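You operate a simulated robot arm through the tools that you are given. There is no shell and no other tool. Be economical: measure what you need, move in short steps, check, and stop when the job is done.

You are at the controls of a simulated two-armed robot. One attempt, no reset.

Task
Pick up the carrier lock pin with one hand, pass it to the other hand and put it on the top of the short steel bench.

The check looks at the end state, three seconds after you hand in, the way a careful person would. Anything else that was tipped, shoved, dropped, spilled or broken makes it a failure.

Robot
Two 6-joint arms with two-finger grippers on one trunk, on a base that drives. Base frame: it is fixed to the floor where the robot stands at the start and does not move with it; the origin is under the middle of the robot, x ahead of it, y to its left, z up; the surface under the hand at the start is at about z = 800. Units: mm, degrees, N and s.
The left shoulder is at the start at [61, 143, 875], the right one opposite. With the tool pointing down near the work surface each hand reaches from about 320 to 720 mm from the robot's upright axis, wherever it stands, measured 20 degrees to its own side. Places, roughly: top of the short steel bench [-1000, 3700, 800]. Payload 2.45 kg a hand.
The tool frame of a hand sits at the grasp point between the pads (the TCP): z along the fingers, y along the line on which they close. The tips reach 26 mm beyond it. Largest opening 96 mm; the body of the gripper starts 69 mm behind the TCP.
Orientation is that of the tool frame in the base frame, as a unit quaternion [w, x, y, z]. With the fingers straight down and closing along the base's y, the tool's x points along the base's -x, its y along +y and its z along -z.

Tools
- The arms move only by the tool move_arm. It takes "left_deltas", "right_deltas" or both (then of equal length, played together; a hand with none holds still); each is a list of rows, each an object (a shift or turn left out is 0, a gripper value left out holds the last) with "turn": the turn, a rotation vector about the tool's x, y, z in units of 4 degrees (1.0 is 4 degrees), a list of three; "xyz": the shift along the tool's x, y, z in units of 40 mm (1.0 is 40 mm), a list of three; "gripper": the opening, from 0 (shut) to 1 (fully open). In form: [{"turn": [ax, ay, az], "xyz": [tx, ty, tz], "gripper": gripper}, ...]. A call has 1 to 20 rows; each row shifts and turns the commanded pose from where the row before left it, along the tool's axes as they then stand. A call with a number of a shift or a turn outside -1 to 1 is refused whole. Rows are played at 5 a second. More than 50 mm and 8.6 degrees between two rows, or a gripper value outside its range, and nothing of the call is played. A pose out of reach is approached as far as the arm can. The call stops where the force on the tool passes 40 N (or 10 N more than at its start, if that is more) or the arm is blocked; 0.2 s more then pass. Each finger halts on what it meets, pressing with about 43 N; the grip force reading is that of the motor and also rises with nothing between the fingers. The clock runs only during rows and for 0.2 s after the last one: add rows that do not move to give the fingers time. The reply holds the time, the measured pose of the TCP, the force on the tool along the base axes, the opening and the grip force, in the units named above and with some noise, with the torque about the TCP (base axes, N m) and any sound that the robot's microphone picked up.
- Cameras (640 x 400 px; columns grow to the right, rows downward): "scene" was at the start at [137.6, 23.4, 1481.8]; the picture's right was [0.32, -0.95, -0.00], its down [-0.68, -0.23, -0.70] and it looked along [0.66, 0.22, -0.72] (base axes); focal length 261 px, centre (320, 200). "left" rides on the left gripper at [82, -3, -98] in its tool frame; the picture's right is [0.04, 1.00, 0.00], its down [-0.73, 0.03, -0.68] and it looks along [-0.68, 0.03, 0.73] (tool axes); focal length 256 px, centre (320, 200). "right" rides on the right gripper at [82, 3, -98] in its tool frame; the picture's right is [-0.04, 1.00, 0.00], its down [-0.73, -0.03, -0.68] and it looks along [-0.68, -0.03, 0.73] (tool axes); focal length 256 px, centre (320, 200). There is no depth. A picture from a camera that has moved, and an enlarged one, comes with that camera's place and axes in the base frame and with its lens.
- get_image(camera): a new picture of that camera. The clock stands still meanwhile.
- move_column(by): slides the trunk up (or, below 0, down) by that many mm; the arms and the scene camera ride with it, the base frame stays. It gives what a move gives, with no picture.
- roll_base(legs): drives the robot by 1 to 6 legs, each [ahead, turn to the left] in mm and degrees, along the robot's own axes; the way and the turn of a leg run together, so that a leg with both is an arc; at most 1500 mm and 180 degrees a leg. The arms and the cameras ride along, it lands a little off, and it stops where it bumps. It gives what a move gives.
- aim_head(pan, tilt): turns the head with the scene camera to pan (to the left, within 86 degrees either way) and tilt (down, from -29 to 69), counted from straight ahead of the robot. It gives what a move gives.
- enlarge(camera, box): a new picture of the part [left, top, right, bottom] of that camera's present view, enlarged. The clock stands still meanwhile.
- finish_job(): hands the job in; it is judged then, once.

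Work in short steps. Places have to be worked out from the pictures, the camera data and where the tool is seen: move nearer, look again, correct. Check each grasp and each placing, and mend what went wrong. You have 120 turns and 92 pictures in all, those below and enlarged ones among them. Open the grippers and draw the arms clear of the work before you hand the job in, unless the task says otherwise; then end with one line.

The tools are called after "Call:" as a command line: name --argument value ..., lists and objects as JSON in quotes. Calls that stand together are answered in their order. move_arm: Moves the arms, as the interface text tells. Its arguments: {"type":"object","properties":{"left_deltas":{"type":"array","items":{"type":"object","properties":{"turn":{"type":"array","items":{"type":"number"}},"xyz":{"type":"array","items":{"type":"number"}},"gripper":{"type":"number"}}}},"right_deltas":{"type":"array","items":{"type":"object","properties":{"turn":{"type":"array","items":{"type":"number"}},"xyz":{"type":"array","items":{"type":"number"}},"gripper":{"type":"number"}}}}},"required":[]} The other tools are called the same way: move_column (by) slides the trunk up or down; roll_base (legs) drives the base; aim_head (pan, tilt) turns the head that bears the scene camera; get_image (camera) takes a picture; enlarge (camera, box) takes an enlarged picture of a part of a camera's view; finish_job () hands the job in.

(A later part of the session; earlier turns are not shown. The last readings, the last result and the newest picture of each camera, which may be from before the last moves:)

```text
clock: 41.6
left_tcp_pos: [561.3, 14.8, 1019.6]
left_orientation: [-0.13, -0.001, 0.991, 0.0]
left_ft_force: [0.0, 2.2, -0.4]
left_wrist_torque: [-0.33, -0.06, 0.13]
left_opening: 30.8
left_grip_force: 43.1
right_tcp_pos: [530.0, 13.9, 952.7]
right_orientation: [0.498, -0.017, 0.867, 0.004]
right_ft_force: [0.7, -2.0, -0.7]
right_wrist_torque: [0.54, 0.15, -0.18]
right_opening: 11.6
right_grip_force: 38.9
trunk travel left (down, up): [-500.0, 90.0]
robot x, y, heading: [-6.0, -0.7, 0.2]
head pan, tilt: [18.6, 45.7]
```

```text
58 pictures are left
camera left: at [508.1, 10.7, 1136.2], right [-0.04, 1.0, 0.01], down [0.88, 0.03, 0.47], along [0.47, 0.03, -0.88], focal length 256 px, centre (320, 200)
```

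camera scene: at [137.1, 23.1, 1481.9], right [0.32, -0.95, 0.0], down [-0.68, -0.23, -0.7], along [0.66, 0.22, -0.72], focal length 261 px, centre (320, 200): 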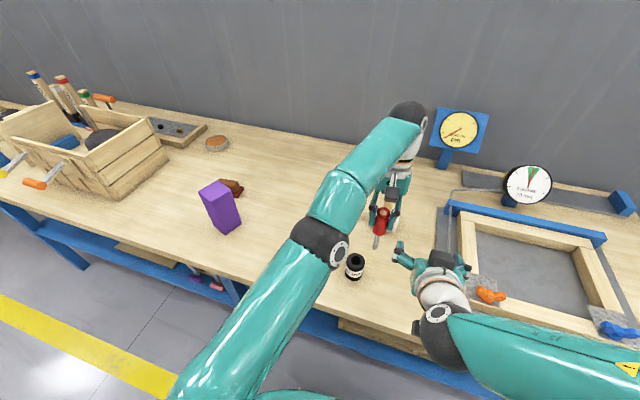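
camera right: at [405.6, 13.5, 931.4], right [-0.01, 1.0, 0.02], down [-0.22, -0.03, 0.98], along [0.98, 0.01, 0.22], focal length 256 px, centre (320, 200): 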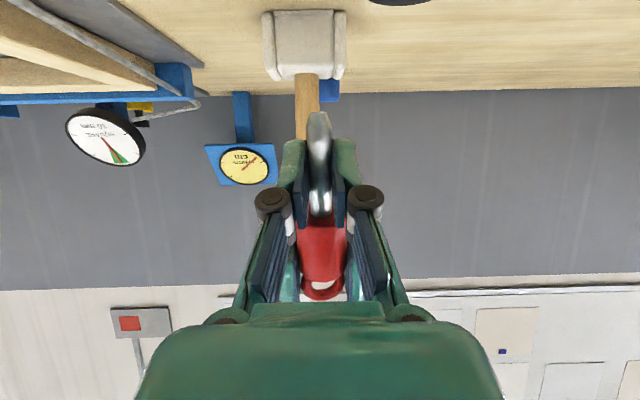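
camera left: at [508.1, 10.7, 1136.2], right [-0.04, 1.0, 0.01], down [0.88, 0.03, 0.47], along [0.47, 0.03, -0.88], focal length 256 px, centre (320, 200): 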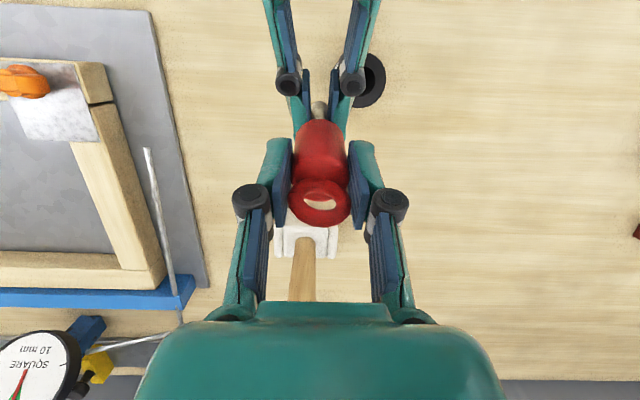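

The right hand holds the shank at 11.6 mm. I open the left hand, give it time, and back it straight off along its fingers.

Call:
move_arm --left_deltas '[{"gripper": 0.5}, {"gripper": 0.8}, {"gripper": 0.9}, {}, {"xyz": [0, 0, -0.4]}, {"xyz": [0, 0, -0.7]}, {"xyz": [0, 0, -0.7]}, {}]'

Call:
get_image --camera "right"

Call:
get_image --camera "left"

```text
clock: 43.4
left_tcp_pos: [543.3, 26.1, 1064.5]
left_orientation: [-0.13, -0.001, 0.992, -0.001]
left_ft_force: [1.0, 0.3, 0.0]
left_wrist_torque: [0.02, 0.01, 0.03]
left_opening: 86.4
left_grip_force: 0.1
left hand out of reach, approached as far as the arm can: row 5, 6, 7
right_tcp_pos: [533.1, 14.8, 953.2]
right_orientation: [0.498, -0.017, 0.867, 0.004]
right_ft_force: [-0.3, -0.1, 0.5]
right_wrist_torque: [0.02, 0.04, 0.02]
right_opening: 11.6
right_grip_force: 39.1
trunk travel left (down, up): [-500.0, 90.0]
robot x, y, heading: [2.1, 0.0, -0.2]
head pan, tilt: [18.6, 45.7]
```

```text
57 pictures are left
camera right: at [405.8, 13.6, 931.3], right [-0.01, 1.0, 0.02], down [-0.22, -0.03, 0.98], along [0.98, 0.01, 0.22], focal length 256 px, centre (320, 200)
```

right: 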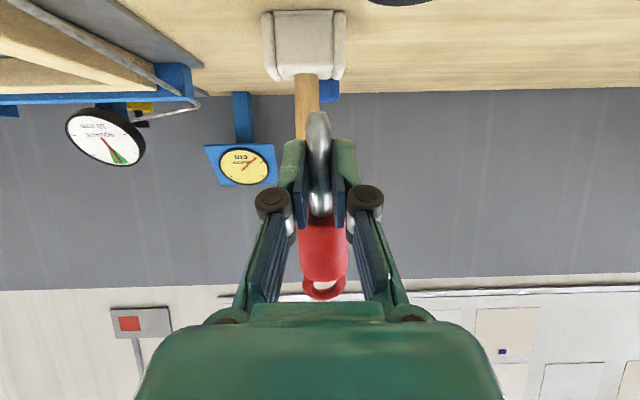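

```text
56 pictures are left
camera left: at [489.9, 22.3, 1180.8], right [-0.04, 1.0, 0.01], down [0.88, 0.03, 0.47], along [0.47, 0.03, -0.88], focal length 256 px, centre (320, 200)
```

left: 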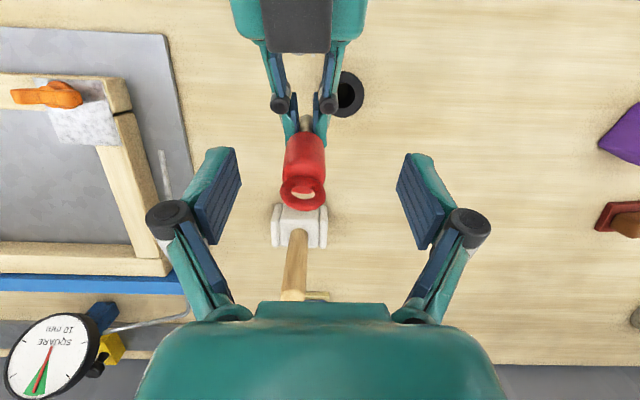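

The pin is held by the right hand alone. The left hand must rise a bit more before swinging away, so I move it up and slightly back (keeping it within reach), then left.

Call:
move_arm --left_deltas '[{"xyz": [0.37, 0, -0.42]}, {"xyz": [0.37, 0, -0.42]}, {"xyz": [0.37, 0, -0.42]}, {"xyz": [0, 0.9, 0]}, {"xyz": [0, 0.9, 0]}, {"xyz": [0, 0.9, 0]}, {"xyz": [0, 0.9, 0]}, {"turn": [0, -1, 0], "xyz": [0, 0.8, 0]}, {"turn": [0, -1, 0], "xyz": [0, 0.8, 0]}, {"turn": [0, -1, 0]}, {"turn": [0, -0.75, 0]}, {}]'

Call:
get_image --camera "scene"

```text
clock: 46.0
left_tcp_pos: [502.7, 239.3, 1118.6]
left_orientation: [-0.001, -0.001, 1.0, 0.0]
left_ft_force: [-0.4, 0.1, -0.5]
left_wrist_torque: [-0.01, 0.0, 0.03]
left_opening: 86.4
left_grip_force: 0.1
left hand out of reach, approached as far as the arm can: row 1, 2, 3
right_tcp_pos: [531.1, 13.5, 953.7]
right_orientation: [0.498, -0.017, 0.867, 0.004]
right_ft_force: [0.1, 0.0, -0.4]
right_wrist_torque: [-0.02, 0.05, 0.03]
right_opening: 11.5
right_grip_force: 38.7
trunk travel left (down, up): [-500.0, 90.0]
robot x, y, heading: [1.2, -1.9, 0.0]
head pan, tilt: [18.6, 45.7]
```

```text
55 pictures are left
camera scene: at [137.7, 23.3, 1481.8], right [0.32, -0.95, 0.0], down [-0.68, -0.23, -0.7], along [0.66, 0.22, -0.72], focal length 261 px, centre (320, 200)
```

scene: 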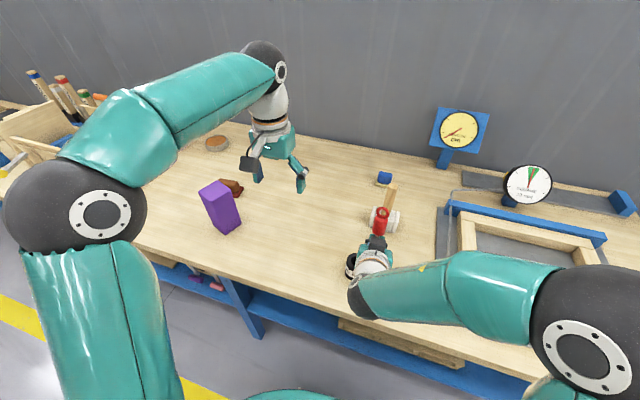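

The handover is done. I lift the right hand with the pin and bring it over to its own side.

Call:
move_arm --right_deltas '[{"xyz": [-0.6, 0, -0.35]}, {"xyz": [-0.6, 0, -0.35]}, {"xyz": [-0.6, 0, -0.35]}, {"xyz": [-0.6, -0.2, -0.35]}, {"xyz": [0, -0.9, 0]}, {"xyz": [0, -0.9, 0]}, {"xyz": [0, -0.9, 0]}, {"xyz": [0, -0.9, 0]}, {"xyz": [0, -0.9, 0]}, {}]'

Call:
get_image --camera "right"

Call:
aim_head --pan 86 --tilt 20

Call:
get_image --camera "scene"

```text
clock: 48.2
left_tcp_pos: [503.5, 239.8, 1118.0]
left_orientation: [0.0, -0.001, 1.0, 0.0]
left_ft_force: [0.4, 0.3, 0.3]
left_wrist_torque: [0.0, 0.0, 0.01]
left_opening: 86.4
left_grip_force: 0.1
right_tcp_pos: [531.9, -177.1, 1067.5]
right_orientation: [0.498, -0.017, 0.867, 0.004]
right_ft_force: [0.9, 0.6, -1.3]
right_wrist_torque: [-0.03, -0.01, 0.01]
right_opening: 11.3
right_grip_force: 38.3
trunk travel left (down, up): [-500.0, 90.0]
robot x, y, heading: [-0.3, -1.7, -0.2]
head pan, tilt: [18.6, 45.7]
```

```text
54 pictures are left
camera right: at [407.0, -176.8, 1045.3], right [-0.01, 1.0, 0.02], down [-0.22, -0.03, 0.98], along [0.98, 0.01, 0.22], focal length 256 px, centre (320, 200)
```

right: 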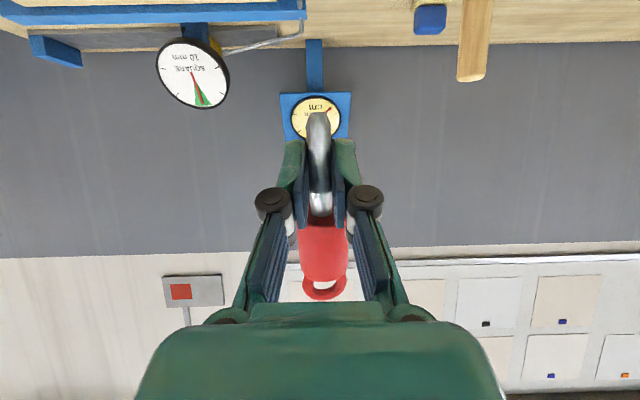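

```text
clock: 49.6
left_tcp_pos: [502.2, 239.9, 1118.5]
left_orientation: [0.0, -0.001, 1.0, 0.0]
left_ft_force: [-0.9, 1.4, -0.4]
left_wrist_torque: [0.01, 0.0, 0.01]
left_opening: 86.4
left_grip_force: 0.0
right_tcp_pos: [532.7, -176.6, 1067.7]
right_orientation: [0.499, -0.016, 0.867, 0.004]
right_ft_force: [0.9, 0.1, -0.5]
right_wrist_torque: [0.04, 0.01, -0.03]
right_opening: 11.8
right_grip_force: 38.6
trunk travel left (down, up): [-500.0, 90.0]
robot x, y, heading: [-2.4, 2.1, 0.2]
head pan, tilt: [85.9, 20.0]
```

```text
53 pictures are left
camera scene: at [67.6, 90.5, 1521.5], right [1.0, -0.07, 0.0], down [-0.03, -0.34, -0.94], along [0.07, 0.94, -0.34], focal length 261 px, centre (320, 200)
```

scene: 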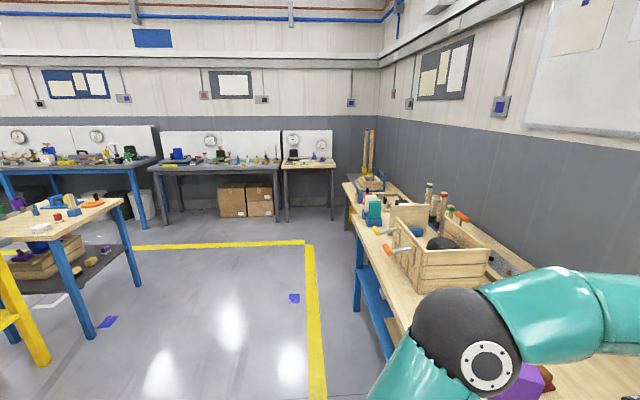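

The short steel bench at about (-1000,3700) is the middle grey one against the far wall. I zoom in on its top and the path.

Call:
enlarge --camera "scene" --box '[130, 110, 350, 250]'

```text
2.86 times, centred on (240, 180) of scene
camera zoom: at [67.6, 90.5, 1521.5], right [1.0, -0.07, 0.0], down [-0.03, -0.34, -0.94], along [0.07, 0.94, -0.34], focal length 746 px, centre (549, 257)
```

zoom: 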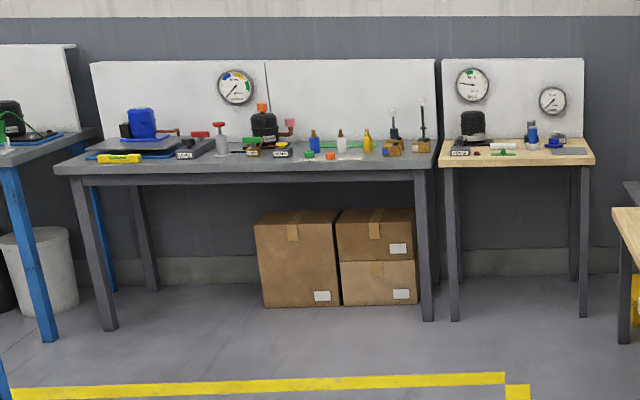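

Before backing away from the table I check the other side, to be sure there is free floor around and behind me.

Call:
aim_head --pan -86 --tilt 25

Call:
get_image --camera "scene"

```text
clock: 52.2
left_tcp_pos: [502.3, 239.1, 1118.4]
left_orientation: [0.001, -0.001, 1.0, 0.0]
left_ft_force: [0.1, -0.7, -0.1]
left_wrist_torque: [-0.02, -0.02, 0.03]
left_opening: 86.5
left_grip_force: 0.1
right_tcp_pos: [532.8, -176.1, 1066.9]
right_orientation: [0.498, -0.017, 0.867, 0.004]
right_ft_force: [0.6, -0.6, -0.2]
right_wrist_torque: [0.0, 0.01, 0.01]
right_opening: 11.7
right_grip_force: 38.4
trunk travel left (down, up): [-500.0, 90.0]
robot x, y, heading: [-1.3, 0.2, 0.1]
head pan, tilt: [-85.9, 25.0]
```

```text
51 pictures are left
camera scene: at [67.6, -94.3, 1513.5], right [-1.0, -0.07, 0.0], down [-0.03, 0.42, -0.91], along [0.06, -0.9, -0.42], focal length 261 px, centre (320, 200)
```

scene: 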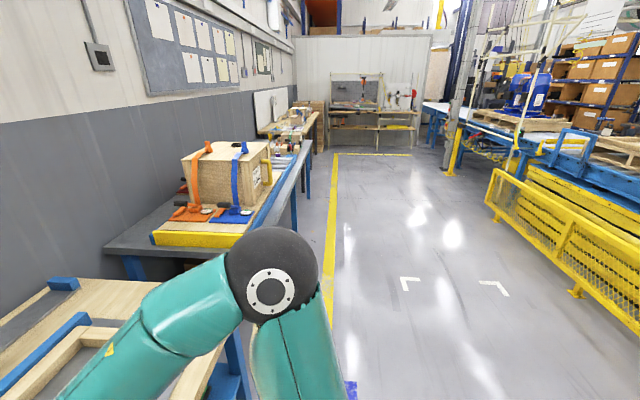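

The aisle is about 1.7 m wide and clear. I back up 550 mm, then turn left 90° in place, with the arms clear of the tables.

Call:
roll_base --legs '[[-550, 0]]'

Call:
aim_head --pan 60 --tilt 30

Call:
get_image --camera "scene"

```text
clock: 55.4
left_tcp_pos: [-55.4, 240.6, 1117.8]
left_orientation: [0.0, -0.001, 1.0, 0.001]
left_ft_force: [-0.4, -0.5, 0.5]
left_wrist_torque: [0.01, -0.03, -0.03]
left_opening: 86.5
left_grip_force: 0.1
right_tcp_pos: [-25.6, -175.6, 1067.2]
right_orientation: [0.498, -0.017, 0.867, 0.004]
right_ft_force: [-1.1, 0.8, -0.1]
right_wrist_torque: [-0.01, 0.06, 0.04]
right_opening: 11.4
right_grip_force: 38.6
trunk travel left (down, up): [-500.0, 90.0]
robot x, y, heading: [-561.7, -1.5, -0.0]
head pan, tilt: [-85.9, 25.0]
```

```text
clock: 57.7
left_tcp_pos: [-56.0, 239.1, 1119.6]
left_orientation: [0.0, -0.001, 1.0, 0.0]
left_ft_force: [0.3, 0.3, 0.2]
left_wrist_torque: [-0.02, -0.03, -0.04]
left_opening: 86.3
left_grip_force: 0.0
right_tcp_pos: [-25.9, -176.1, 1068.0]
right_orientation: [0.498, -0.017, 0.867, 0.004]
right_ft_force: [0.5, 0.5, 0.6]
right_wrist_torque: [-0.01, 0.02, 0.02]
right_opening: 11.7
right_grip_force: 38.4
trunk travel left (down, up): [-500.0, 90.0]
robot x, y, heading: [-555.8, 1.5, -0.1]
head pan, tilt: [60.0, 30.0]
```

```text
50 pictures are left
camera scene: at [-452.1, 75.8, 1505.5], right [0.87, -0.5, 0.0], down [-0.25, -0.43, -0.87], along [0.43, 0.75, -0.5], focal length 261 px, centre (320, 200)
```

scene: 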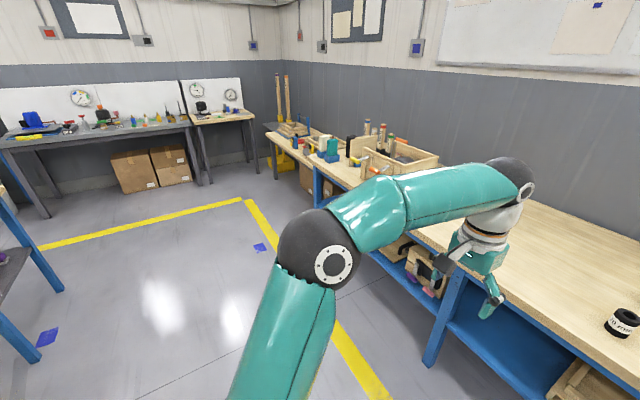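

I turn left 90° and drive 1.2 m toward the bench, then look ahead.

Call:
roll_base --legs '[[0, 90], [1200, 0]]'

Call:
aim_head --pan 0 --tilt 20

Call:
get_image --camera "scene"

```text
clock: 61.4
left_tcp_pos: [-648.7, 555.2, 1118.7]
left_orientation: [0.0, -0.601, 0.799, 0.0]
left_ft_force: [-1.2, 0.8, -0.8]
left_wrist_torque: [0.0, -0.04, -0.01]
left_opening: 86.3
left_grip_force: 0.0
right_tcp_pos: [-239.2, 467.8, 1067.7]
right_orientation: [0.396, -0.535, 0.683, 0.301]
right_ft_force: [0.7, 0.4, -0.5]
right_wrist_torque: [-0.04, -0.01, -0.07]
right_opening: 11.5
right_grip_force: 37.9
trunk travel left (down, up): [-500.0, 90.0]
robot x, y, heading: [-510.8, -10.2, 75.7]
head pan, tilt: [60.0, 30.0]
stopped in leg 1: the robot was blocked; the commanded pose is now the measured one
```

```text
clock: 62.7
left_tcp_pos: [-646.3, 552.1, 1120.4]
left_orientation: [0.0, -0.601, 0.799, 0.0]
left_ft_force: [0.2, -0.1, 0.9]
left_wrist_torque: [-0.03, -0.02, -0.04]
left_opening: 86.4
left_grip_force: 0.0
right_tcp_pos: [-238.2, 466.1, 1068.4]
right_orientation: [0.397, -0.534, 0.683, 0.302]
right_ft_force: [0.1, 0.4, -0.6]
right_wrist_torque: [0.01, 0.01, 0.02]
right_opening: 11.5
right_grip_force: 38.1
trunk travel left (down, up): [-500.0, 90.0]
robot x, y, heading: [-507.1, -11.1, 75.5]
head pan, tilt: [0.0, 20.0]
```

```text
49 pictures are left
camera scene: at [-469.7, 134.6, 1521.5], right [0.97, -0.24, 0.0], down [-0.08, -0.33, -0.94], along [0.23, 0.91, -0.34], focal length 261 px, centre (320, 200)
```

scene: 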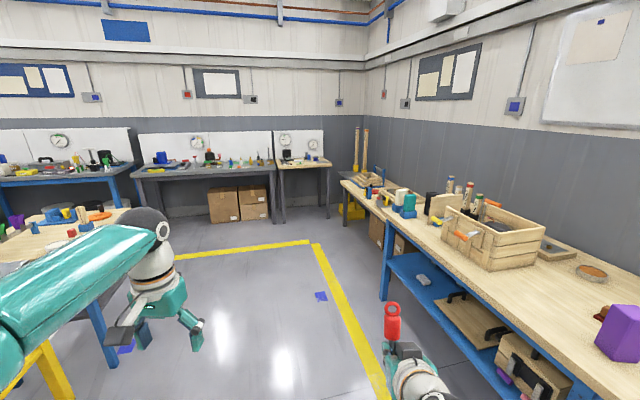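

The turn was blocked at 76°, so something is touching on my left or rear. I look there.

Call:
aim_head --pan 80 --tilt 45

Call:
get_image --camera "scene"

Call:
aim_head --pan 40 --tilt 40

Call:
get_image --camera "scene"

```text
clock: 64.3
left_tcp_pos: [-646.8, 553.0, 1120.1]
left_orientation: [0.0, -0.601, 0.799, 0.0]
left_ft_force: [0.9, 0.4, 0.3]
left_wrist_torque: [0.01, 0.0, 0.01]
left_opening: 86.2
left_grip_force: 0.0
right_tcp_pos: [-238.2, 467.7, 1069.4]
right_orientation: [0.397, -0.534, 0.683, 0.302]
right_ft_force: [0.0, 0.2, -0.5]
right_wrist_torque: [-0.07, 0.01, 0.02]
right_opening: 11.4
right_grip_force: 38.8
trunk travel left (down, up): [-500.0, 90.0]
robot x, y, heading: [-507.0, -14.4, 75.8]
head pan, tilt: [80.0, 45.0]
```

```text
48 pictures are left
camera scene: at [-566.7, 77.7, 1482.9], right [0.41, 0.91, 0.0], down [0.64, -0.29, -0.71], along [-0.64, 0.29, -0.71], focal length 261 px, centre (320, 200)
```

scene: 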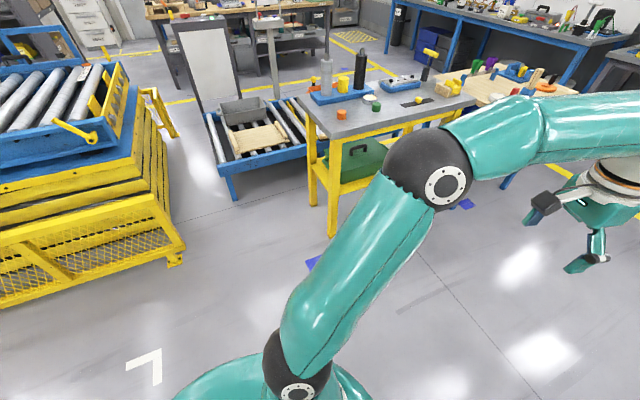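

```text
clock: 65.3
left_tcp_pos: [-644.7, 552.8, 1120.2]
left_orientation: [0.0, -0.601, 0.799, 0.0]
left_ft_force: [0.7, -0.1, 0.4]
left_wrist_torque: [-0.02, 0.01, -0.01]
left_opening: 86.2
left_grip_force: 0.2
right_tcp_pos: [-238.7, 466.4, 1068.6]
right_orientation: [0.397, -0.534, 0.683, 0.302]
right_ft_force: [0.2, 1.3, -0.2]
right_wrist_torque: [-0.01, 0.01, -0.03]
right_opening: 11.6
right_grip_force: 39.0
trunk travel left (down, up): [-500.0, 90.0]
robot x, y, heading: [-504.4, -12.0, 75.9]
head pan, tilt: [40.0, 40.0]
```

```text
47 pictures are left
camera scene: at [-529.6, 120.8, 1490.1], right [0.9, 0.44, 0.0], down [0.28, -0.58, -0.77], along [-0.33, 0.69, -0.64], focal length 261 px, centre (320, 200)
```

scene: 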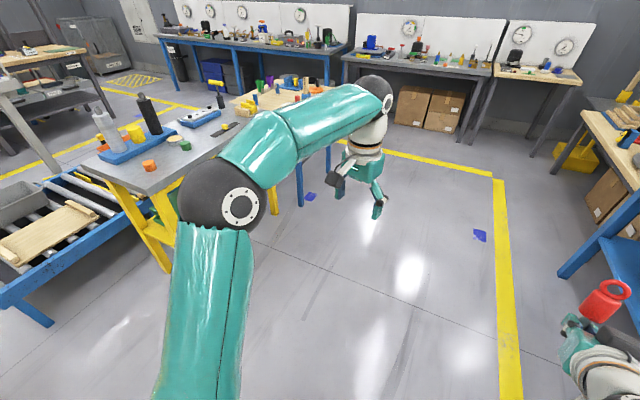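

The left side is clear, so I check the right side and rear-right.

Call:
aim_head --pan -80 --tilt 45

Call:
get_image --camera "scene"

```text
clock: 67.3
left_tcp_pos: [-646.4, 552.8, 1120.1]
left_orientation: [0.0, -0.602, 0.799, -0.001]
left_ft_force: [0.1, -0.1, 0.0]
left_wrist_torque: [0.01, -0.03, 0.02]
left_opening: 86.4
left_grip_force: 0.1
right_tcp_pos: [-238.3, 466.7, 1068.7]
right_orientation: [0.397, -0.534, 0.683, 0.302]
right_ft_force: [0.5, -0.3, -0.6]
right_wrist_torque: [-0.01, -0.01, -0.02]
right_opening: 11.7
right_grip_force: 38.6
trunk travel left (down, up): [-500.0, 90.0]
robot x, y, heading: [-506.4, -13.1, 75.6]
head pan, tilt: [-80.0, 45.0]
```

```text
46 pictures are left
camera scene: at [-411.5, 38.3, 1482.9], right [-0.07, -1.0, 0.0], down [-0.71, 0.05, -0.71], along [0.71, -0.05, -0.71], focal length 261 px, centre (320, 200)
```

scene: 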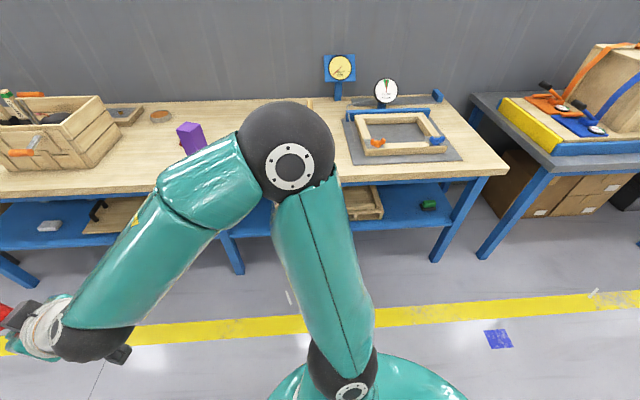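

Nothing visible is touching. I move forward a little along the clear direction, then retry the turn.

Call:
roll_base --legs '[[250, 0]]'

```text
clock: 69.2
left_tcp_pos: [-578.3, 803.2, 1120.1]
left_orientation: [-0.001, -0.599, 0.801, -0.001]
left_ft_force: [0.2, -0.8, -0.6]
left_wrist_torque: [-0.04, 0.01, 0.01]
left_opening: 86.5
left_grip_force: 0.1
right_tcp_pos: [-172.9, 714.2, 1068.7]
right_orientation: [0.397, -0.532, 0.685, 0.299]
right_ft_force: [0.4, -0.8, -0.2]
right_wrist_torque: [-0.03, 0.01, -0.03]
right_opening: 11.3
right_grip_force: 38.3
trunk travel left (down, up): [-500.0, 90.0]
robot x, y, heading: [-443.0, 238.4, 75.4]
head pan, tilt: [-80.0, 45.0]
```

That worked. I turn left to about 100° and check it's not blocked.

Call:
roll_base --legs '[[0, 25]]'

Call:
aim_head --pan 0 --tilt 25

Call:
get_image --camera "scene"

```text
clock: 71.1
left_tcp_pos: [-813.8, 683.0, 1120.5]
left_orientation: [0.0, 0.763, -0.646, 0.0]
left_ft_force: [0.1, -0.5, -1.5]
left_wrist_torque: [-0.02, 0.01, 0.01]
left_opening: 86.4
left_grip_force: 0.1
right_tcp_pos: [-407.9, 780.4, 1068.9]
right_orientation: [-0.32, 0.672, -0.548, -0.382]
right_ft_force: [0.0, -0.8, -0.7]
right_wrist_torque: [0.0, 0.03, -0.01]
right_opening: 11.4
right_grip_force: 38.4
trunk travel left (down, up): [-500.0, 90.0]
robot x, y, heading: [-422.6, 234.0, 101.2]
head pan, tilt: [-80.0, 45.0]
```

```text
clock: 72.6
left_tcp_pos: [-812.7, 683.2, 1121.0]
left_orientation: [0.0, 0.763, -0.646, 0.0]
left_ft_force: [0.4, -0.3, -0.1]
left_wrist_torque: [0.0, 0.02, -0.01]
left_opening: 86.4
left_grip_force: 0.1
right_tcp_pos: [-407.5, 780.8, 1069.2]
right_orientation: [-0.319, 0.673, -0.547, -0.383]
right_ft_force: [0.9, -0.2, 0.1]
right_wrist_torque: [0.02, -0.04, -0.01]
right_opening: 11.6
right_grip_force: 38.5
trunk travel left (down, up): [-500.0, 90.0]
robot x, y, heading: [-435.1, 235.1, 100.9]
head pan, tilt: [0.0, 25.0]
```

```text
45 pictures are left
camera scene: at [-454.9, 384.4, 1513.4], right [0.98, 0.19, 0.0], down [0.08, -0.42, -0.91], along [-0.17, 0.89, -0.42], focal length 261 px, centre (320, 200)
```

scene: 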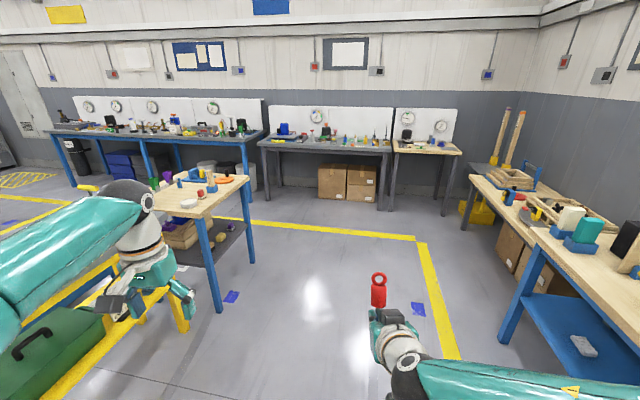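

The way is clear. I drive 1400 mm along this heading and then turn back to face the bench squarely.

Call:
roll_base --legs '[[1400, 0], [0, -11]]'

Call:
get_image --camera "scene"

```text
clock: 80.6
left_tcp_pos: [-961.2, 2149.3, 1120.6]
left_orientation: [0.0, -0.687, 0.726, 0.0]
left_ft_force: [0.6, -0.6, 0.1]
left_wrist_torque: [-0.03, 0.02, 0.01]
left_opening: 86.6
left_grip_force: 0.1
right_tcp_pos: [-544.9, 2156.8, 1070.2]
right_orientation: [0.36, -0.608, 0.618, 0.345]
right_ft_force: [0.1, 0.6, -1.2]
right_wrist_torque: [-0.03, -0.01, 0.02]
right_opening: 11.7
right_grip_force: 38.6
trunk travel left (down, up): [-500.0, 90.0]
robot x, y, heading: [-688.4, 1628.4, 88.3]
head pan, tilt: [0.0, 25.0]
```

```text
44 pictures are left
camera scene: at [-685.3, 1780.1, 1513.4], right [1.0, -0.03, 0.0], down [-0.01, -0.42, -0.91], along [0.02, 0.91, -0.42], focal length 261 px, centre (320, 200)
```

scene: 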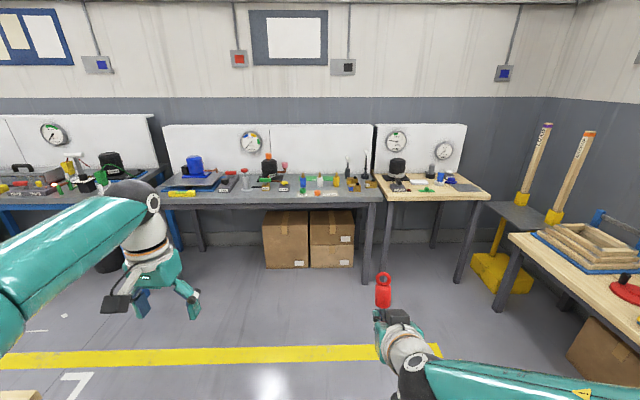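

I'm square to the bench. I drive 650 mm closer and look down at the bench top.

Call:
roll_base --legs '[[650, 1.5]]'

Call:
aim_head --pan 0 --tilt 30

Call:
get_image --camera "scene"

Call:
enlarge --camera "scene" --box '[230, 100, 450, 240]'

```text
clock: 84.2
left_tcp_pos: [-960.8, 2784.7, 1120.7]
left_orientation: [0.0, -0.694, 0.72, -0.001]
left_ft_force: [0.4, 0.9, -0.1]
left_wrist_torque: [0.0, 0.02, -0.02]
left_opening: 86.6
left_grip_force: 0.0
right_tcp_pos: [-543.9, 2800.4, 1070.0]
right_orientation: [-0.357, 0.614, -0.612, -0.349]
right_ft_force: [1.0, 0.2, -1.2]
right_wrist_torque: [0.0, 0.01, 0.05]
right_opening: 11.6
right_grip_force: 39.0
trunk travel left (down, up): [-500.0, 90.0]
robot x, y, heading: [-678.9, 2269.1, 89.6]
head pan, tilt: [0.0, 25.0]
```

```text
clock: 84.8
left_tcp_pos: [-960.7, 2784.4, 1120.8]
left_orientation: [0.0, -0.695, 0.719, 0.001]
left_ft_force: [0.1, -0.5, 0.1]
left_wrist_torque: [-0.01, -0.05, -0.01]
left_opening: 86.3
left_grip_force: 0.0
right_tcp_pos: [-543.6, 2799.9, 1069.6]
right_orientation: [-0.356, 0.614, -0.612, -0.348]
right_ft_force: [-0.9, 0.6, -0.5]
right_wrist_torque: [-0.02, -0.01, 0.0]
right_opening: 11.9
right_grip_force: 38.5
trunk travel left (down, up): [-500.0, 90.0]
robot x, y, heading: [-678.2, 2271.6, 89.7]
head pan, tilt: [0.0, 30.0]
```

```text
43 pictures are left
camera scene: at [-677.2, 2418.6, 1505.5], right [1.0, -0.01, 0.0], down [0.0, -0.5, -0.87], along [0.01, 0.87, -0.5], focal length 261 px, centre (320, 200)
```

scene: 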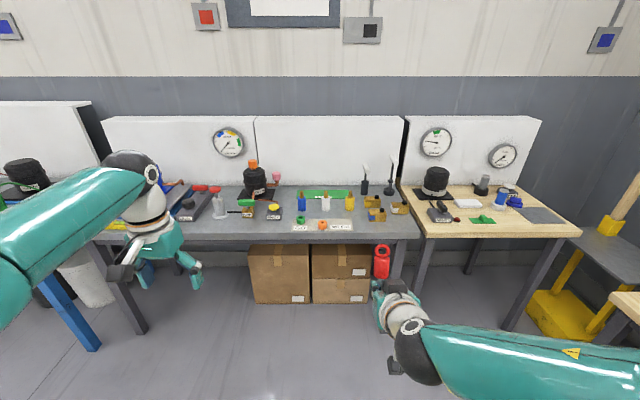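

```text
2.86 times, centred on (340, 170) of scene
camera zoom: at [-677.2, 2418.6, 1505.5], right [1.0, -0.01, 0.0], down [0.0, -0.5, -0.87], along [0.01, 0.87, -0.5], focal length 746 px, centre (263, 286)
```

zoom: 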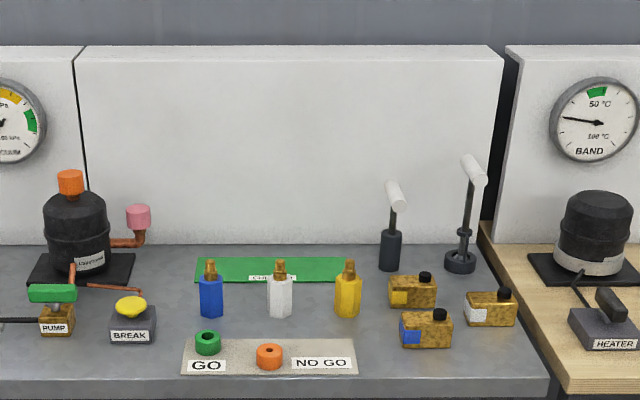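

The bench front edge is at about y 3350. A clear spot is the front right corner, around x −380…−230, y 3360–3430. I move the base to about (-470,2850), facing the bench.

Call:
roll_base --legs '[[0, -20], [600, 0], [0, 20]]'

Call:
aim_head --pan -10 --tilt 45

Call:
get_image --camera "scene"

```text
clock: 90.6
left_tcp_pos: [-773.7, 3331.2, 1120.2]
left_orientation: [0.0, -0.704, 0.71, 0.0]
left_ft_force: [-0.4, 0.0, -0.6]
left_wrist_torque: [0.01, -0.01, -0.02]
left_opening: 86.6
left_grip_force: 0.2
right_tcp_pos: [-357.6, 3357.4, 1071.2]
right_orientation: [-0.352, 0.622, -0.604, -0.353]
right_ft_force: [-0.5, 0.3, -0.9]
right_wrist_torque: [-0.04, -0.04, -0.02]
right_opening: 11.6
right_grip_force: 38.6
trunk travel left (down, up): [-500.0, 90.0]
robot x, y, heading: [-456.9, 2828.9, 90.9]
head pan, tilt: [0.0, 30.0]
```

```text
clock: 91.4
left_tcp_pos: [-771.6, 3330.9, 1123.6]
left_orientation: [0.0, -0.704, 0.71, 0.0]
left_ft_force: [-0.4, 0.2, -0.6]
left_wrist_torque: [-0.01, 0.0, -0.02]
left_opening: 86.5
left_grip_force: 0.0
right_tcp_pos: [-357.1, 3357.0, 1070.7]
right_orientation: [-0.351, 0.622, -0.604, -0.353]
right_ft_force: [1.3, 0.7, -0.8]
right_wrist_torque: [-0.06, -0.02, 0.02]
right_opening: 11.4
right_grip_force: 38.6
trunk travel left (down, up): [-500.0, 90.0]
robot x, y, heading: [-461.0, 2828.1, 91.0]
head pan, tilt: [-10.0, 45.0]
```

```text
41 pictures are left
camera scene: at [-447.4, 2962.9, 1482.9], right [0.99, -0.16, 0.0], down [-0.11, -0.7, -0.71], along [0.11, 0.7, -0.71], focal length 261 px, centre (320, 200)
```

scene: 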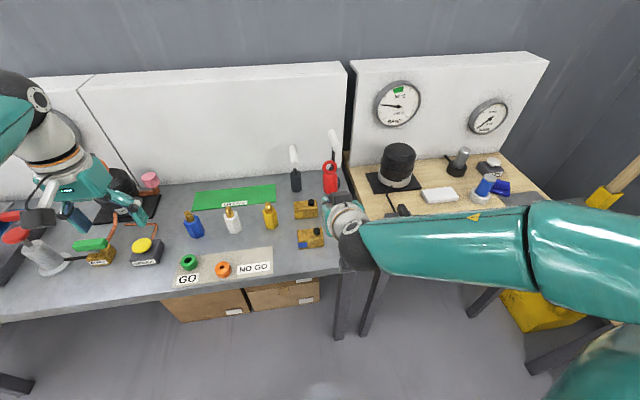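

The front right corner of the bench is free, with the blue-tag block's front at about y 3445 and the bench edge at about 3345. I rotate the right hand back to fingers-down at its current height; the pin then lies nearly level, pointing forward.

Call:
move_arm --right_deltas '[{"turn": [0, 1, 0]}, {"turn": [0, 1, 0]}, {"turn": [0, 1, 0]}, {"turn": [0, 1, 0]}, {"turn": [0, 1, 0]}, {"turn": [0, 1, 0]}, {"turn": [0, 1, 0]}, {"turn": [0, 1, 0]}, {"turn": [0, 1, 0]}, {"turn": [0, 1, 0]}, {"turn": [0, 1, 0]}, {"turn": [0, 1, 0]}, {"turn": [0, 1, 0]}, {"turn": [0, 1, 0]}, {"turn": [0, 1, 0]}, {}]'

Call:
get_image --camera "right"

Call:
get_image --camera "scene"

```text
clock: 94.8
left_tcp_pos: [-774.0, 3330.5, 1122.5]
left_orientation: [0.0, -0.703, 0.711, 0.001]
left_ft_force: [0.1, -0.6, 0.3]
left_wrist_torque: [-0.01, 0.0, -0.02]
left_opening: 86.5
left_grip_force: 0.1
right_tcp_pos: [-356.9, 3357.5, 1069.9]
right_orientation: [-0.003, 0.715, -0.699, 0.004]
right_ft_force: [0.4, -0.7, -0.4]
right_wrist_torque: [-0.08, -0.03, -0.03]
right_opening: 11.8
right_grip_force: 38.7
trunk travel left (down, up): [-500.0, 90.0]
robot x, y, heading: [-459.8, 2824.6, 90.7]
head pan, tilt: [-10.0, 45.0]
```

```text
40 pictures are left
camera right: at [-358.6, 3276.9, 1168.2], right [-1.0, 0.02, -0.01], down [0.01, 0.74, 0.68], along [0.02, 0.68, -0.74], focal length 256 px, centre (320, 200)
```

right: 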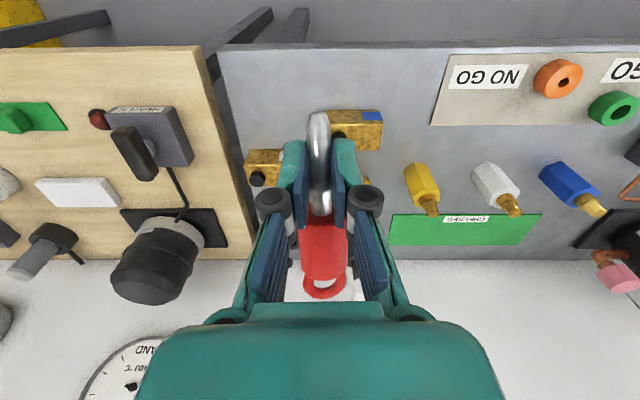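

```text
39 pictures are left
camera scene: at [-448.4, 2962.8, 1482.9], right [0.99, -0.16, 0.0], down [-0.11, -0.7, -0.71], along [0.11, 0.7, -0.71], focal length 261 px, centre (320, 200)
```

scene: 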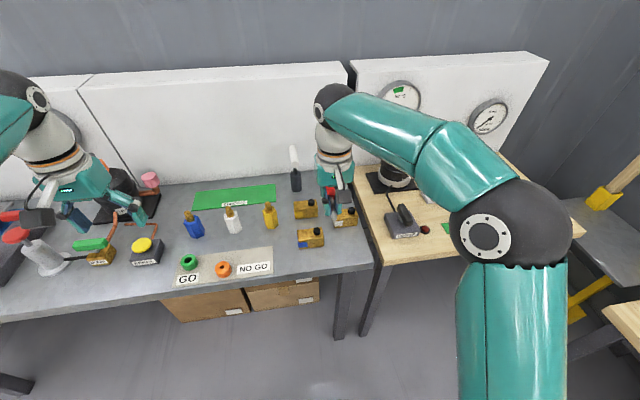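

The bench corner is at about (-225,3352) and the blue-tag block's front at about y 3430. I'll lay the pin along the front edge at y≈3392, so I yaw the hand 90° so that the ring points left.

Call:
move_arm --right_deltas '[{"turn": [0, 0, -1]}, {"turn": [0, 0, -1]}, {"turn": [0, 0, -1]}, {"turn": [0, 0, -1]}, {"turn": [0, 0, -1]}, {"turn": [0, 0, -1]}, {"turn": [0, 0, -1]}, {"turn": [0, 0, -1]}, {"turn": [0, 0, -1]}, {"turn": [0, 0, -1]}, {"turn": [0, 0, -1]}, {"turn": [0, 0, -1]}, {"turn": [0, 0, -1]}, {"turn": [0, 0, -1]}, {"turn": [0, 0, -1]}, {"turn": [0, 0, -1]}, {"turn": [0, 0, -1]}, {"turn": [0, 0, -1]}, {"turn": [0, 0, -1]}, {}]'

```text
clock: 99.0
left_tcp_pos: [-773.0, 3332.0, 1122.5]
left_orientation: [0.0, -0.703, 0.711, 0.0]
left_ft_force: [-1.0, -0.4, 0.3]
left_wrist_torque: [0.03, 0.04, 0.01]
left_opening: 86.1
left_grip_force: 0.1
right_tcp_pos: [-357.5, 3358.2, 1071.5]
right_orientation: [0.001, 0.994, -0.111, 0.006]
right_ft_force: [0.2, 0.3, -0.5]
right_wrist_torque: [0.0, 0.02, 0.02]
right_opening: 11.4
right_grip_force: 38.3
trunk travel left (down, up): [-500.0, 90.0]
robot x, y, heading: [-461.1, 2827.1, 91.0]
head pan, tilt: [-10.0, 45.0]
```

The yaw works. I finish it, tilt 15° so the pin is level, and shift over the target at (-286,3392), staying high.

Call:
move_arm --right_deltas '[{"turn": [0, 0, -1]}, {"turn": [0, 0, -1]}, {"turn": [0, 0, -1]}, {"turn": [0, 1, 0]}, {"turn": [0, 1, 0]}, {"turn": [0, 1, 0]}, {"turn": [0, 0.75, 0]}, {"xyz": [0.57, -0.28, 0.15]}, {"xyz": [0.57, -0.28, 0.15]}, {"xyz": [0.57, -0.28, 0.15]}, {}]'

Call:
get_image --camera "right"

Call:
enlarge --camera "scene" --box '[260, 120, 420, 300]'

```text
clock: 101.4
left_tcp_pos: [-773.1, 3331.2, 1121.7]
left_orientation: [0.001, -0.704, 0.71, 0.0]
left_ft_force: [-0.2, -0.2, -0.5]
left_wrist_torque: [0.02, -0.03, 0.01]
left_opening: 86.1
left_grip_force: 0.0
right_tcp_pos: [-285.1, 3389.6, 1070.6]
right_orientation: [0.003, 0.99, -0.006, 0.138]
right_ft_force: [0.1, -0.7, -1.1]
right_wrist_torque: [-0.03, -0.05, 0.0]
right_opening: 11.7
right_grip_force: 38.5
trunk travel left (down, up): [-500.0, 90.0]
robot x, y, heading: [-465.5, 2821.7, 90.9]
head pan, tilt: [-10.0, 45.0]
```

```text
38 pictures are left
camera right: at [-233.5, 3387.2, 1186.4], right [-0.05, -1.0, -0.01], down [-0.89, 0.04, 0.46], along [-0.45, 0.03, -0.89], focal length 256 px, centre (320, 200)
```

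right: 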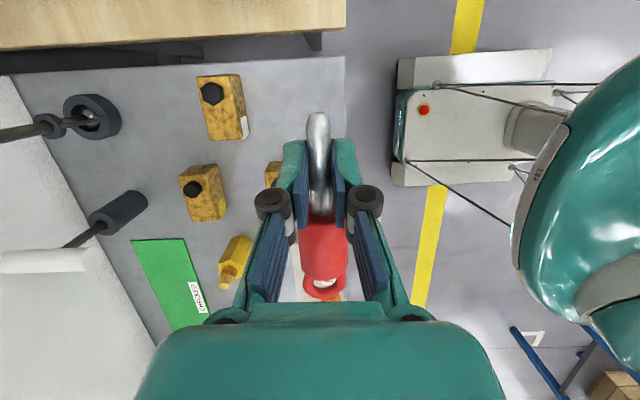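

```text
2.22 times, centred on (340, 210) of scene
camera zoom: at [-448.8, 2962.9, 1482.9], right [0.99, -0.16, 0.0], down [-0.11, -0.7, -0.71], along [0.11, 0.7, -0.71], focal length 581 px, centre (276, 178)
```

zoom: 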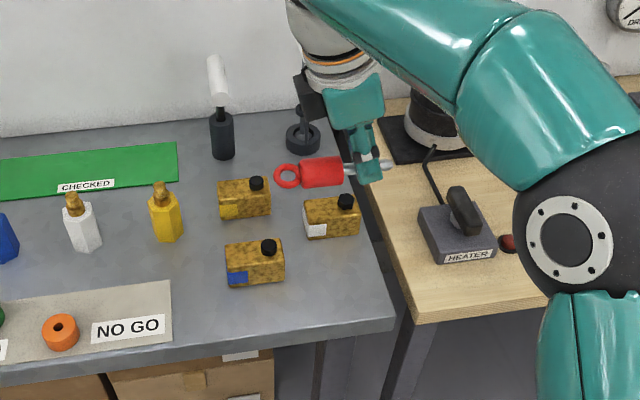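

The pin is level with the ring pointing left, and its lane between the bench edge (~3350) and the block (~3430) is clear. I lower to about 35 mm above the surface and check.

Call:
move_arm --right_deltas '[{"xyz": [-0.236, -0.06, 0.843]}, {"xyz": [-0.236, -0.06, 0.843]}, {"xyz": [-0.236, 0, 0.843]}, {"xyz": [-0.236, 0, 0.843]}, {"xyz": [-0.2, 0, 0.72]}, {"xyz": [-0.15, 0, 0.54]}, {}]'

Call:
get_image --camera "right"

Call:
enlarge --camera "scene" --box '[260, 160, 400, 300]'

```text
clock: 103.0
left_tcp_pos: [-772.7, 3332.1, 1122.0]
left_orientation: [0.0, -0.704, 0.71, -0.001]
left_ft_force: [0.5, -0.1, 0.0]
left_wrist_torque: [0.0, 0.0, -0.01]
left_opening: 86.5
left_grip_force: 0.1
right_tcp_pos: [-286.7, 3394.5, 879.8]
right_orientation: [0.003, 0.991, -0.006, 0.136]
right_ft_force: [0.3, 0.1, 0.0]
right_wrist_torque: [0.01, -0.03, -0.04]
right_opening: 11.6
right_grip_force: 38.5
trunk travel left (down, up): [-500.0, 90.0]
robot x, y, heading: [-461.8, 2820.5, 91.0]
head pan, tilt: [-10.0, 45.0]
```

```text
36 pictures are left
camera right: at [-234.5, 3392.3, 994.5], right [-0.05, -1.0, -0.01], down [-0.89, 0.04, 0.46], along [-0.45, 0.03, -0.89], focal length 256 px, centre (320, 200)
```

right: 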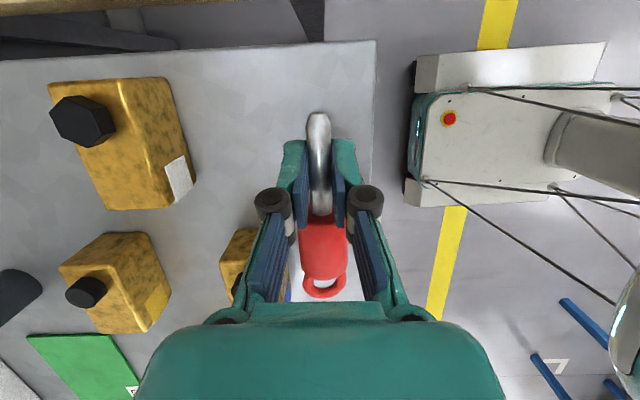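

```text
2.86 times, centred on (330, 230) of scene
camera zoom: at [-448.5, 2962.9, 1482.9], right [0.99, -0.16, 0.0], down [-0.11, -0.7, -0.71], along [0.11, 0.7, -0.71], focal length 746 px, centre (291, 114)
```

zoom: 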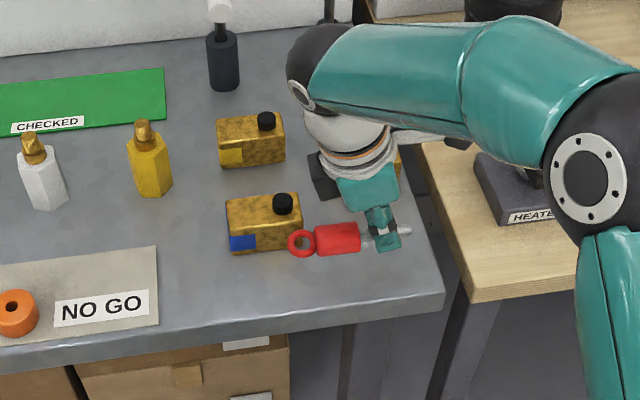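

The clearances look good: about 20 mm to the edge and about 18 mm to the block. I lower further to just above the surface and read the forces.

Call:
move_arm --right_deltas '[{"xyz": [-0.11, 0, 0.4]}, {"xyz": [-0.11, 0, 0.4]}, {"xyz": [-0.06, 0, 0.2]}, {}, {}]'

Call:
enlarge --camera "scene" --box '[300, 200, 380, 270]'

```text
clock: 104.2
left_tcp_pos: [-772.3, 3332.4, 1121.5]
left_orientation: [-0.001, -0.703, 0.711, 0.0]
left_ft_force: [0.1, 0.4, 0.5]
left_wrist_torque: [-0.03, -0.05, 0.0]
left_opening: 86.6
left_grip_force: 0.0
right_tcp_pos: [-287.1, 3394.4, 838.9]
right_orientation: [0.003, 0.991, -0.007, 0.137]
right_ft_force: [-0.2, 0.2, -1.7]
right_wrist_torque: [-0.02, -0.04, 0.0]
right_opening: 11.6
right_grip_force: 39.0
trunk travel left (down, up): [-500.0, 90.0]
robot x, y, heading: [-460.5, 2827.5, 91.1]
head pan, tilt: [-10.0, 45.0]
```

```text
5.71 times, centred on (340, 235) of scene
camera zoom: at [-448.5, 2963.4, 1482.8], right [0.99, -0.16, 0.0], down [-0.11, -0.7, -0.71], along [0.11, 0.7, -0.71], focal length 1493 px, centre (206, 0)
```

zoom: 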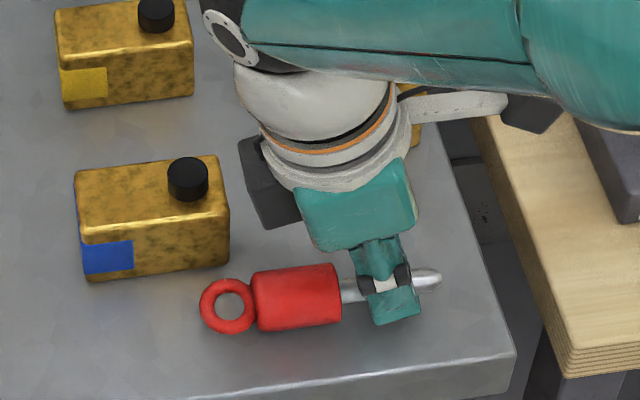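

The pin is level, just above the top. I creep down in small steps to find contact.

Call:
move_arm --right_deltas '[{"xyz": [-0.027, 0, 0.096]}, {"xyz": [-0.027, 0, 0.096]}, {}]'

Call:
move_arm --right_deltas '[{"xyz": [-0.017, 0, 0.06]}, {}, {}]'

```text
clock: 105.0
left_tcp_pos: [-773.7, 3329.6, 1123.8]
left_orientation: [0.002, -0.704, 0.71, 0.0]
left_ft_force: [0.2, -0.1, 0.4]
left_wrist_torque: [0.01, -0.02, 0.03]
left_opening: 86.5
left_grip_force: 0.1
right_tcp_pos: [-284.8, 3395.2, 832.3]
right_orientation: [0.0, 0.991, -0.007, 0.136]
right_ft_force: [-2.1, 0.8, 18.3]
right_wrist_torque: [0.02, 0.71, 0.01]
right_opening: 11.7
right_grip_force: 39.1
trunk travel left (down, up): [-500.0, 90.0]
robot x, y, heading: [-461.7, 2820.4, 90.5]
head pan, tilt: [-10.0, 45.0]
```

```text
clock: 105.8
left_tcp_pos: [-772.9, 3329.5, 1122.5]
left_orientation: [0.0, -0.703, 0.711, 0.001]
left_ft_force: [1.1, 0.1, 0.1]
left_wrist_torque: [-0.01, 0.0, -0.01]
left_opening: 86.4
left_grip_force: 0.0
right_tcp_pos: [-285.5, 3393.7, 829.4]
right_orientation: [0.001, 0.991, -0.007, 0.137]
right_ft_force: [3.2, 2.4, 21.8]
right_wrist_torque: [0.04, 0.41, -0.06]
right_opening: 11.4
right_grip_force: 38.7
trunk travel left (down, up): [-500.0, 90.0]
robot x, y, heading: [-460.2, 2822.1, 90.8]
head pan, tilt: [-10.0, 45.0]
```

There is firm contact of about 20 N, so the pin rests on the bench. I ease up 2 mm and open the fingers gently by a limited amount.

Call:
move_arm --right_deltas '[{"xyz": [0.013, 0, -0.048]}, {}, {"gripper": 0.15}, {"gripper": 0.2}, {"gripper": 0.28}, {}, {}]'

Call:
enlarge --camera "scene" --box '[300, 200, 380, 270]'

Call:
get_image --camera "right"

```text
clock: 107.4
left_tcp_pos: [-774.2, 3331.7, 1122.5]
left_orientation: [0.0, -0.703, 0.711, 0.0]
left_ft_force: [0.6, 0.6, 0.1]
left_wrist_torque: [0.0, -0.01, -0.01]
left_opening: 86.3
left_grip_force: 0.0
right_tcp_pos: [-286.3, 3393.5, 829.1]
right_orientation: [0.003, 0.991, -0.006, 0.136]
right_ft_force: [0.1, -0.7, -0.6]
right_wrist_torque: [0.0, -0.04, 0.02]
right_opening: 26.8
right_grip_force: 0.1
trunk travel left (down, up): [-500.0, 90.0]
robot x, y, heading: [-461.1, 2824.2, 90.6]
head pan, tilt: [-10.0, 45.0]
```

```text
5.71 times, centred on (340, 235) of scene
camera zoom: at [-448.5, 2963.2, 1482.8], right [0.99, -0.16, 0.0], down [-0.11, -0.7, -0.71], along [0.11, 0.7, -0.71], focal length 1493 px, centre (206, 0)
```

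zoom: 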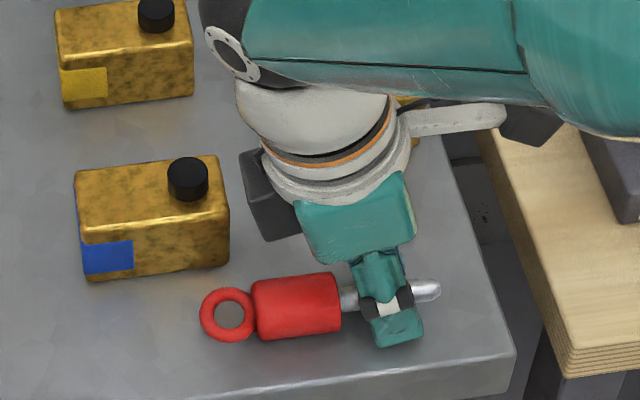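

```text
32 pictures are left
camera right: at [-233.2, 3390.3, 945.0], right [-0.05, -1.0, -0.01], down [-0.89, 0.04, 0.46], along [-0.45, 0.03, -0.89], focal length 256 px, centre (320, 200)
```

right: 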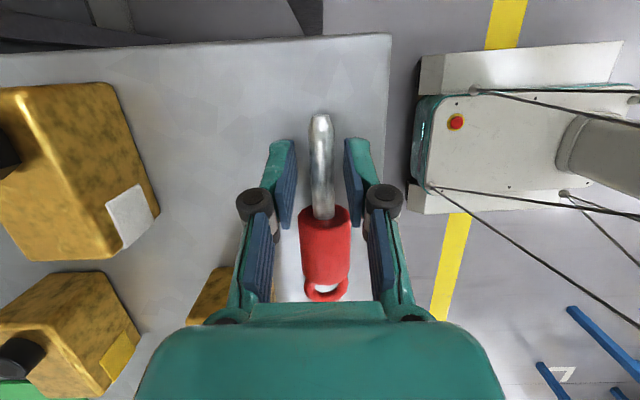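

The pin lies free on the bench. I raise the hand straight up, with the fingers still just clear of the shank.

Call:
move_arm --right_deltas '[{"xyz": [0.09, 0, -0.32]}, {"xyz": [0.18, 0, -0.64]}, {"xyz": [0.24, 0, -0.86]}, {"xyz": [0.24, 0, -0.86]}, {"xyz": [0.24, 0, -0.86]}, {"xyz": [0.24, 0, -0.86]}, {}]'

Call:
get_image --camera "scene"

Call:
get_image --camera "right"

```text
clock: 109.0
left_tcp_pos: [-772.2, 3332.3, 1122.2]
left_orientation: [0.0, -0.703, 0.711, 0.0]
left_ft_force: [0.1, 0.5, -0.4]
left_wrist_torque: [0.0, 0.02, 0.02]
left_opening: 86.7
left_grip_force: 0.1
right_tcp_pos: [-285.1, 3394.8, 1014.8]
right_orientation: [0.003, 0.991, -0.007, 0.137]
right_ft_force: [0.5, 0.1, -0.1]
right_wrist_torque: [-0.02, 0.0, -0.01]
right_opening: 27.0
right_grip_force: 0.0
trunk travel left (down, up): [-500.0, 90.0]
robot x, y, heading: [-461.8, 2827.4, 90.8]
head pan, tilt: [-10.0, 45.0]
```

```text
31 pictures are left
camera scene: at [-448.4, 2963.6, 1482.8], right [0.99, -0.16, 0.0], down [-0.11, -0.7, -0.71], along [0.11, 0.7, -0.71], focal length 261 px, centre (320, 200)
```

scene: 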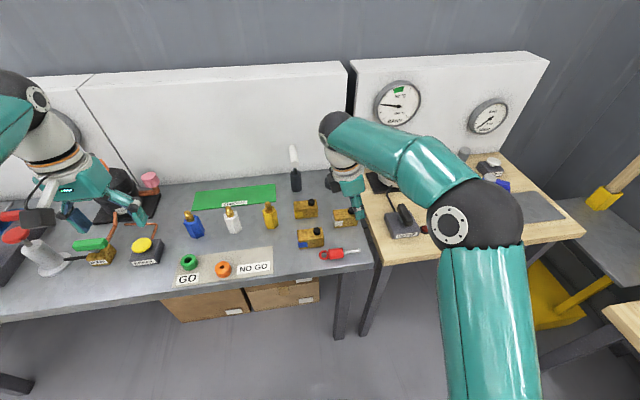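

```text
30 pictures are left
camera right: at [-232.9, 3391.6, 1129.2], right [-0.05, -1.0, -0.01], down [-0.89, 0.04, 0.46], along [-0.45, 0.03, -0.89], focal length 256 px, centre (320, 200)
```

right: 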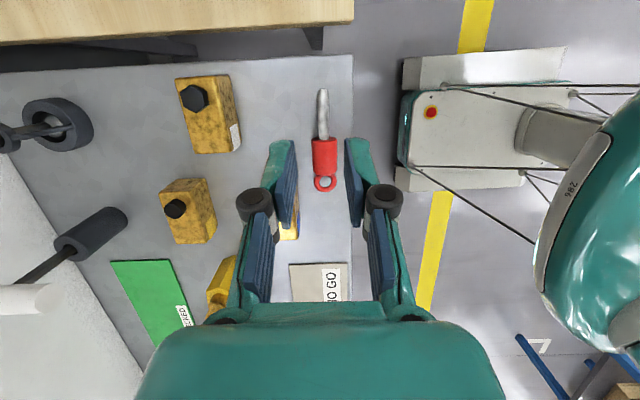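

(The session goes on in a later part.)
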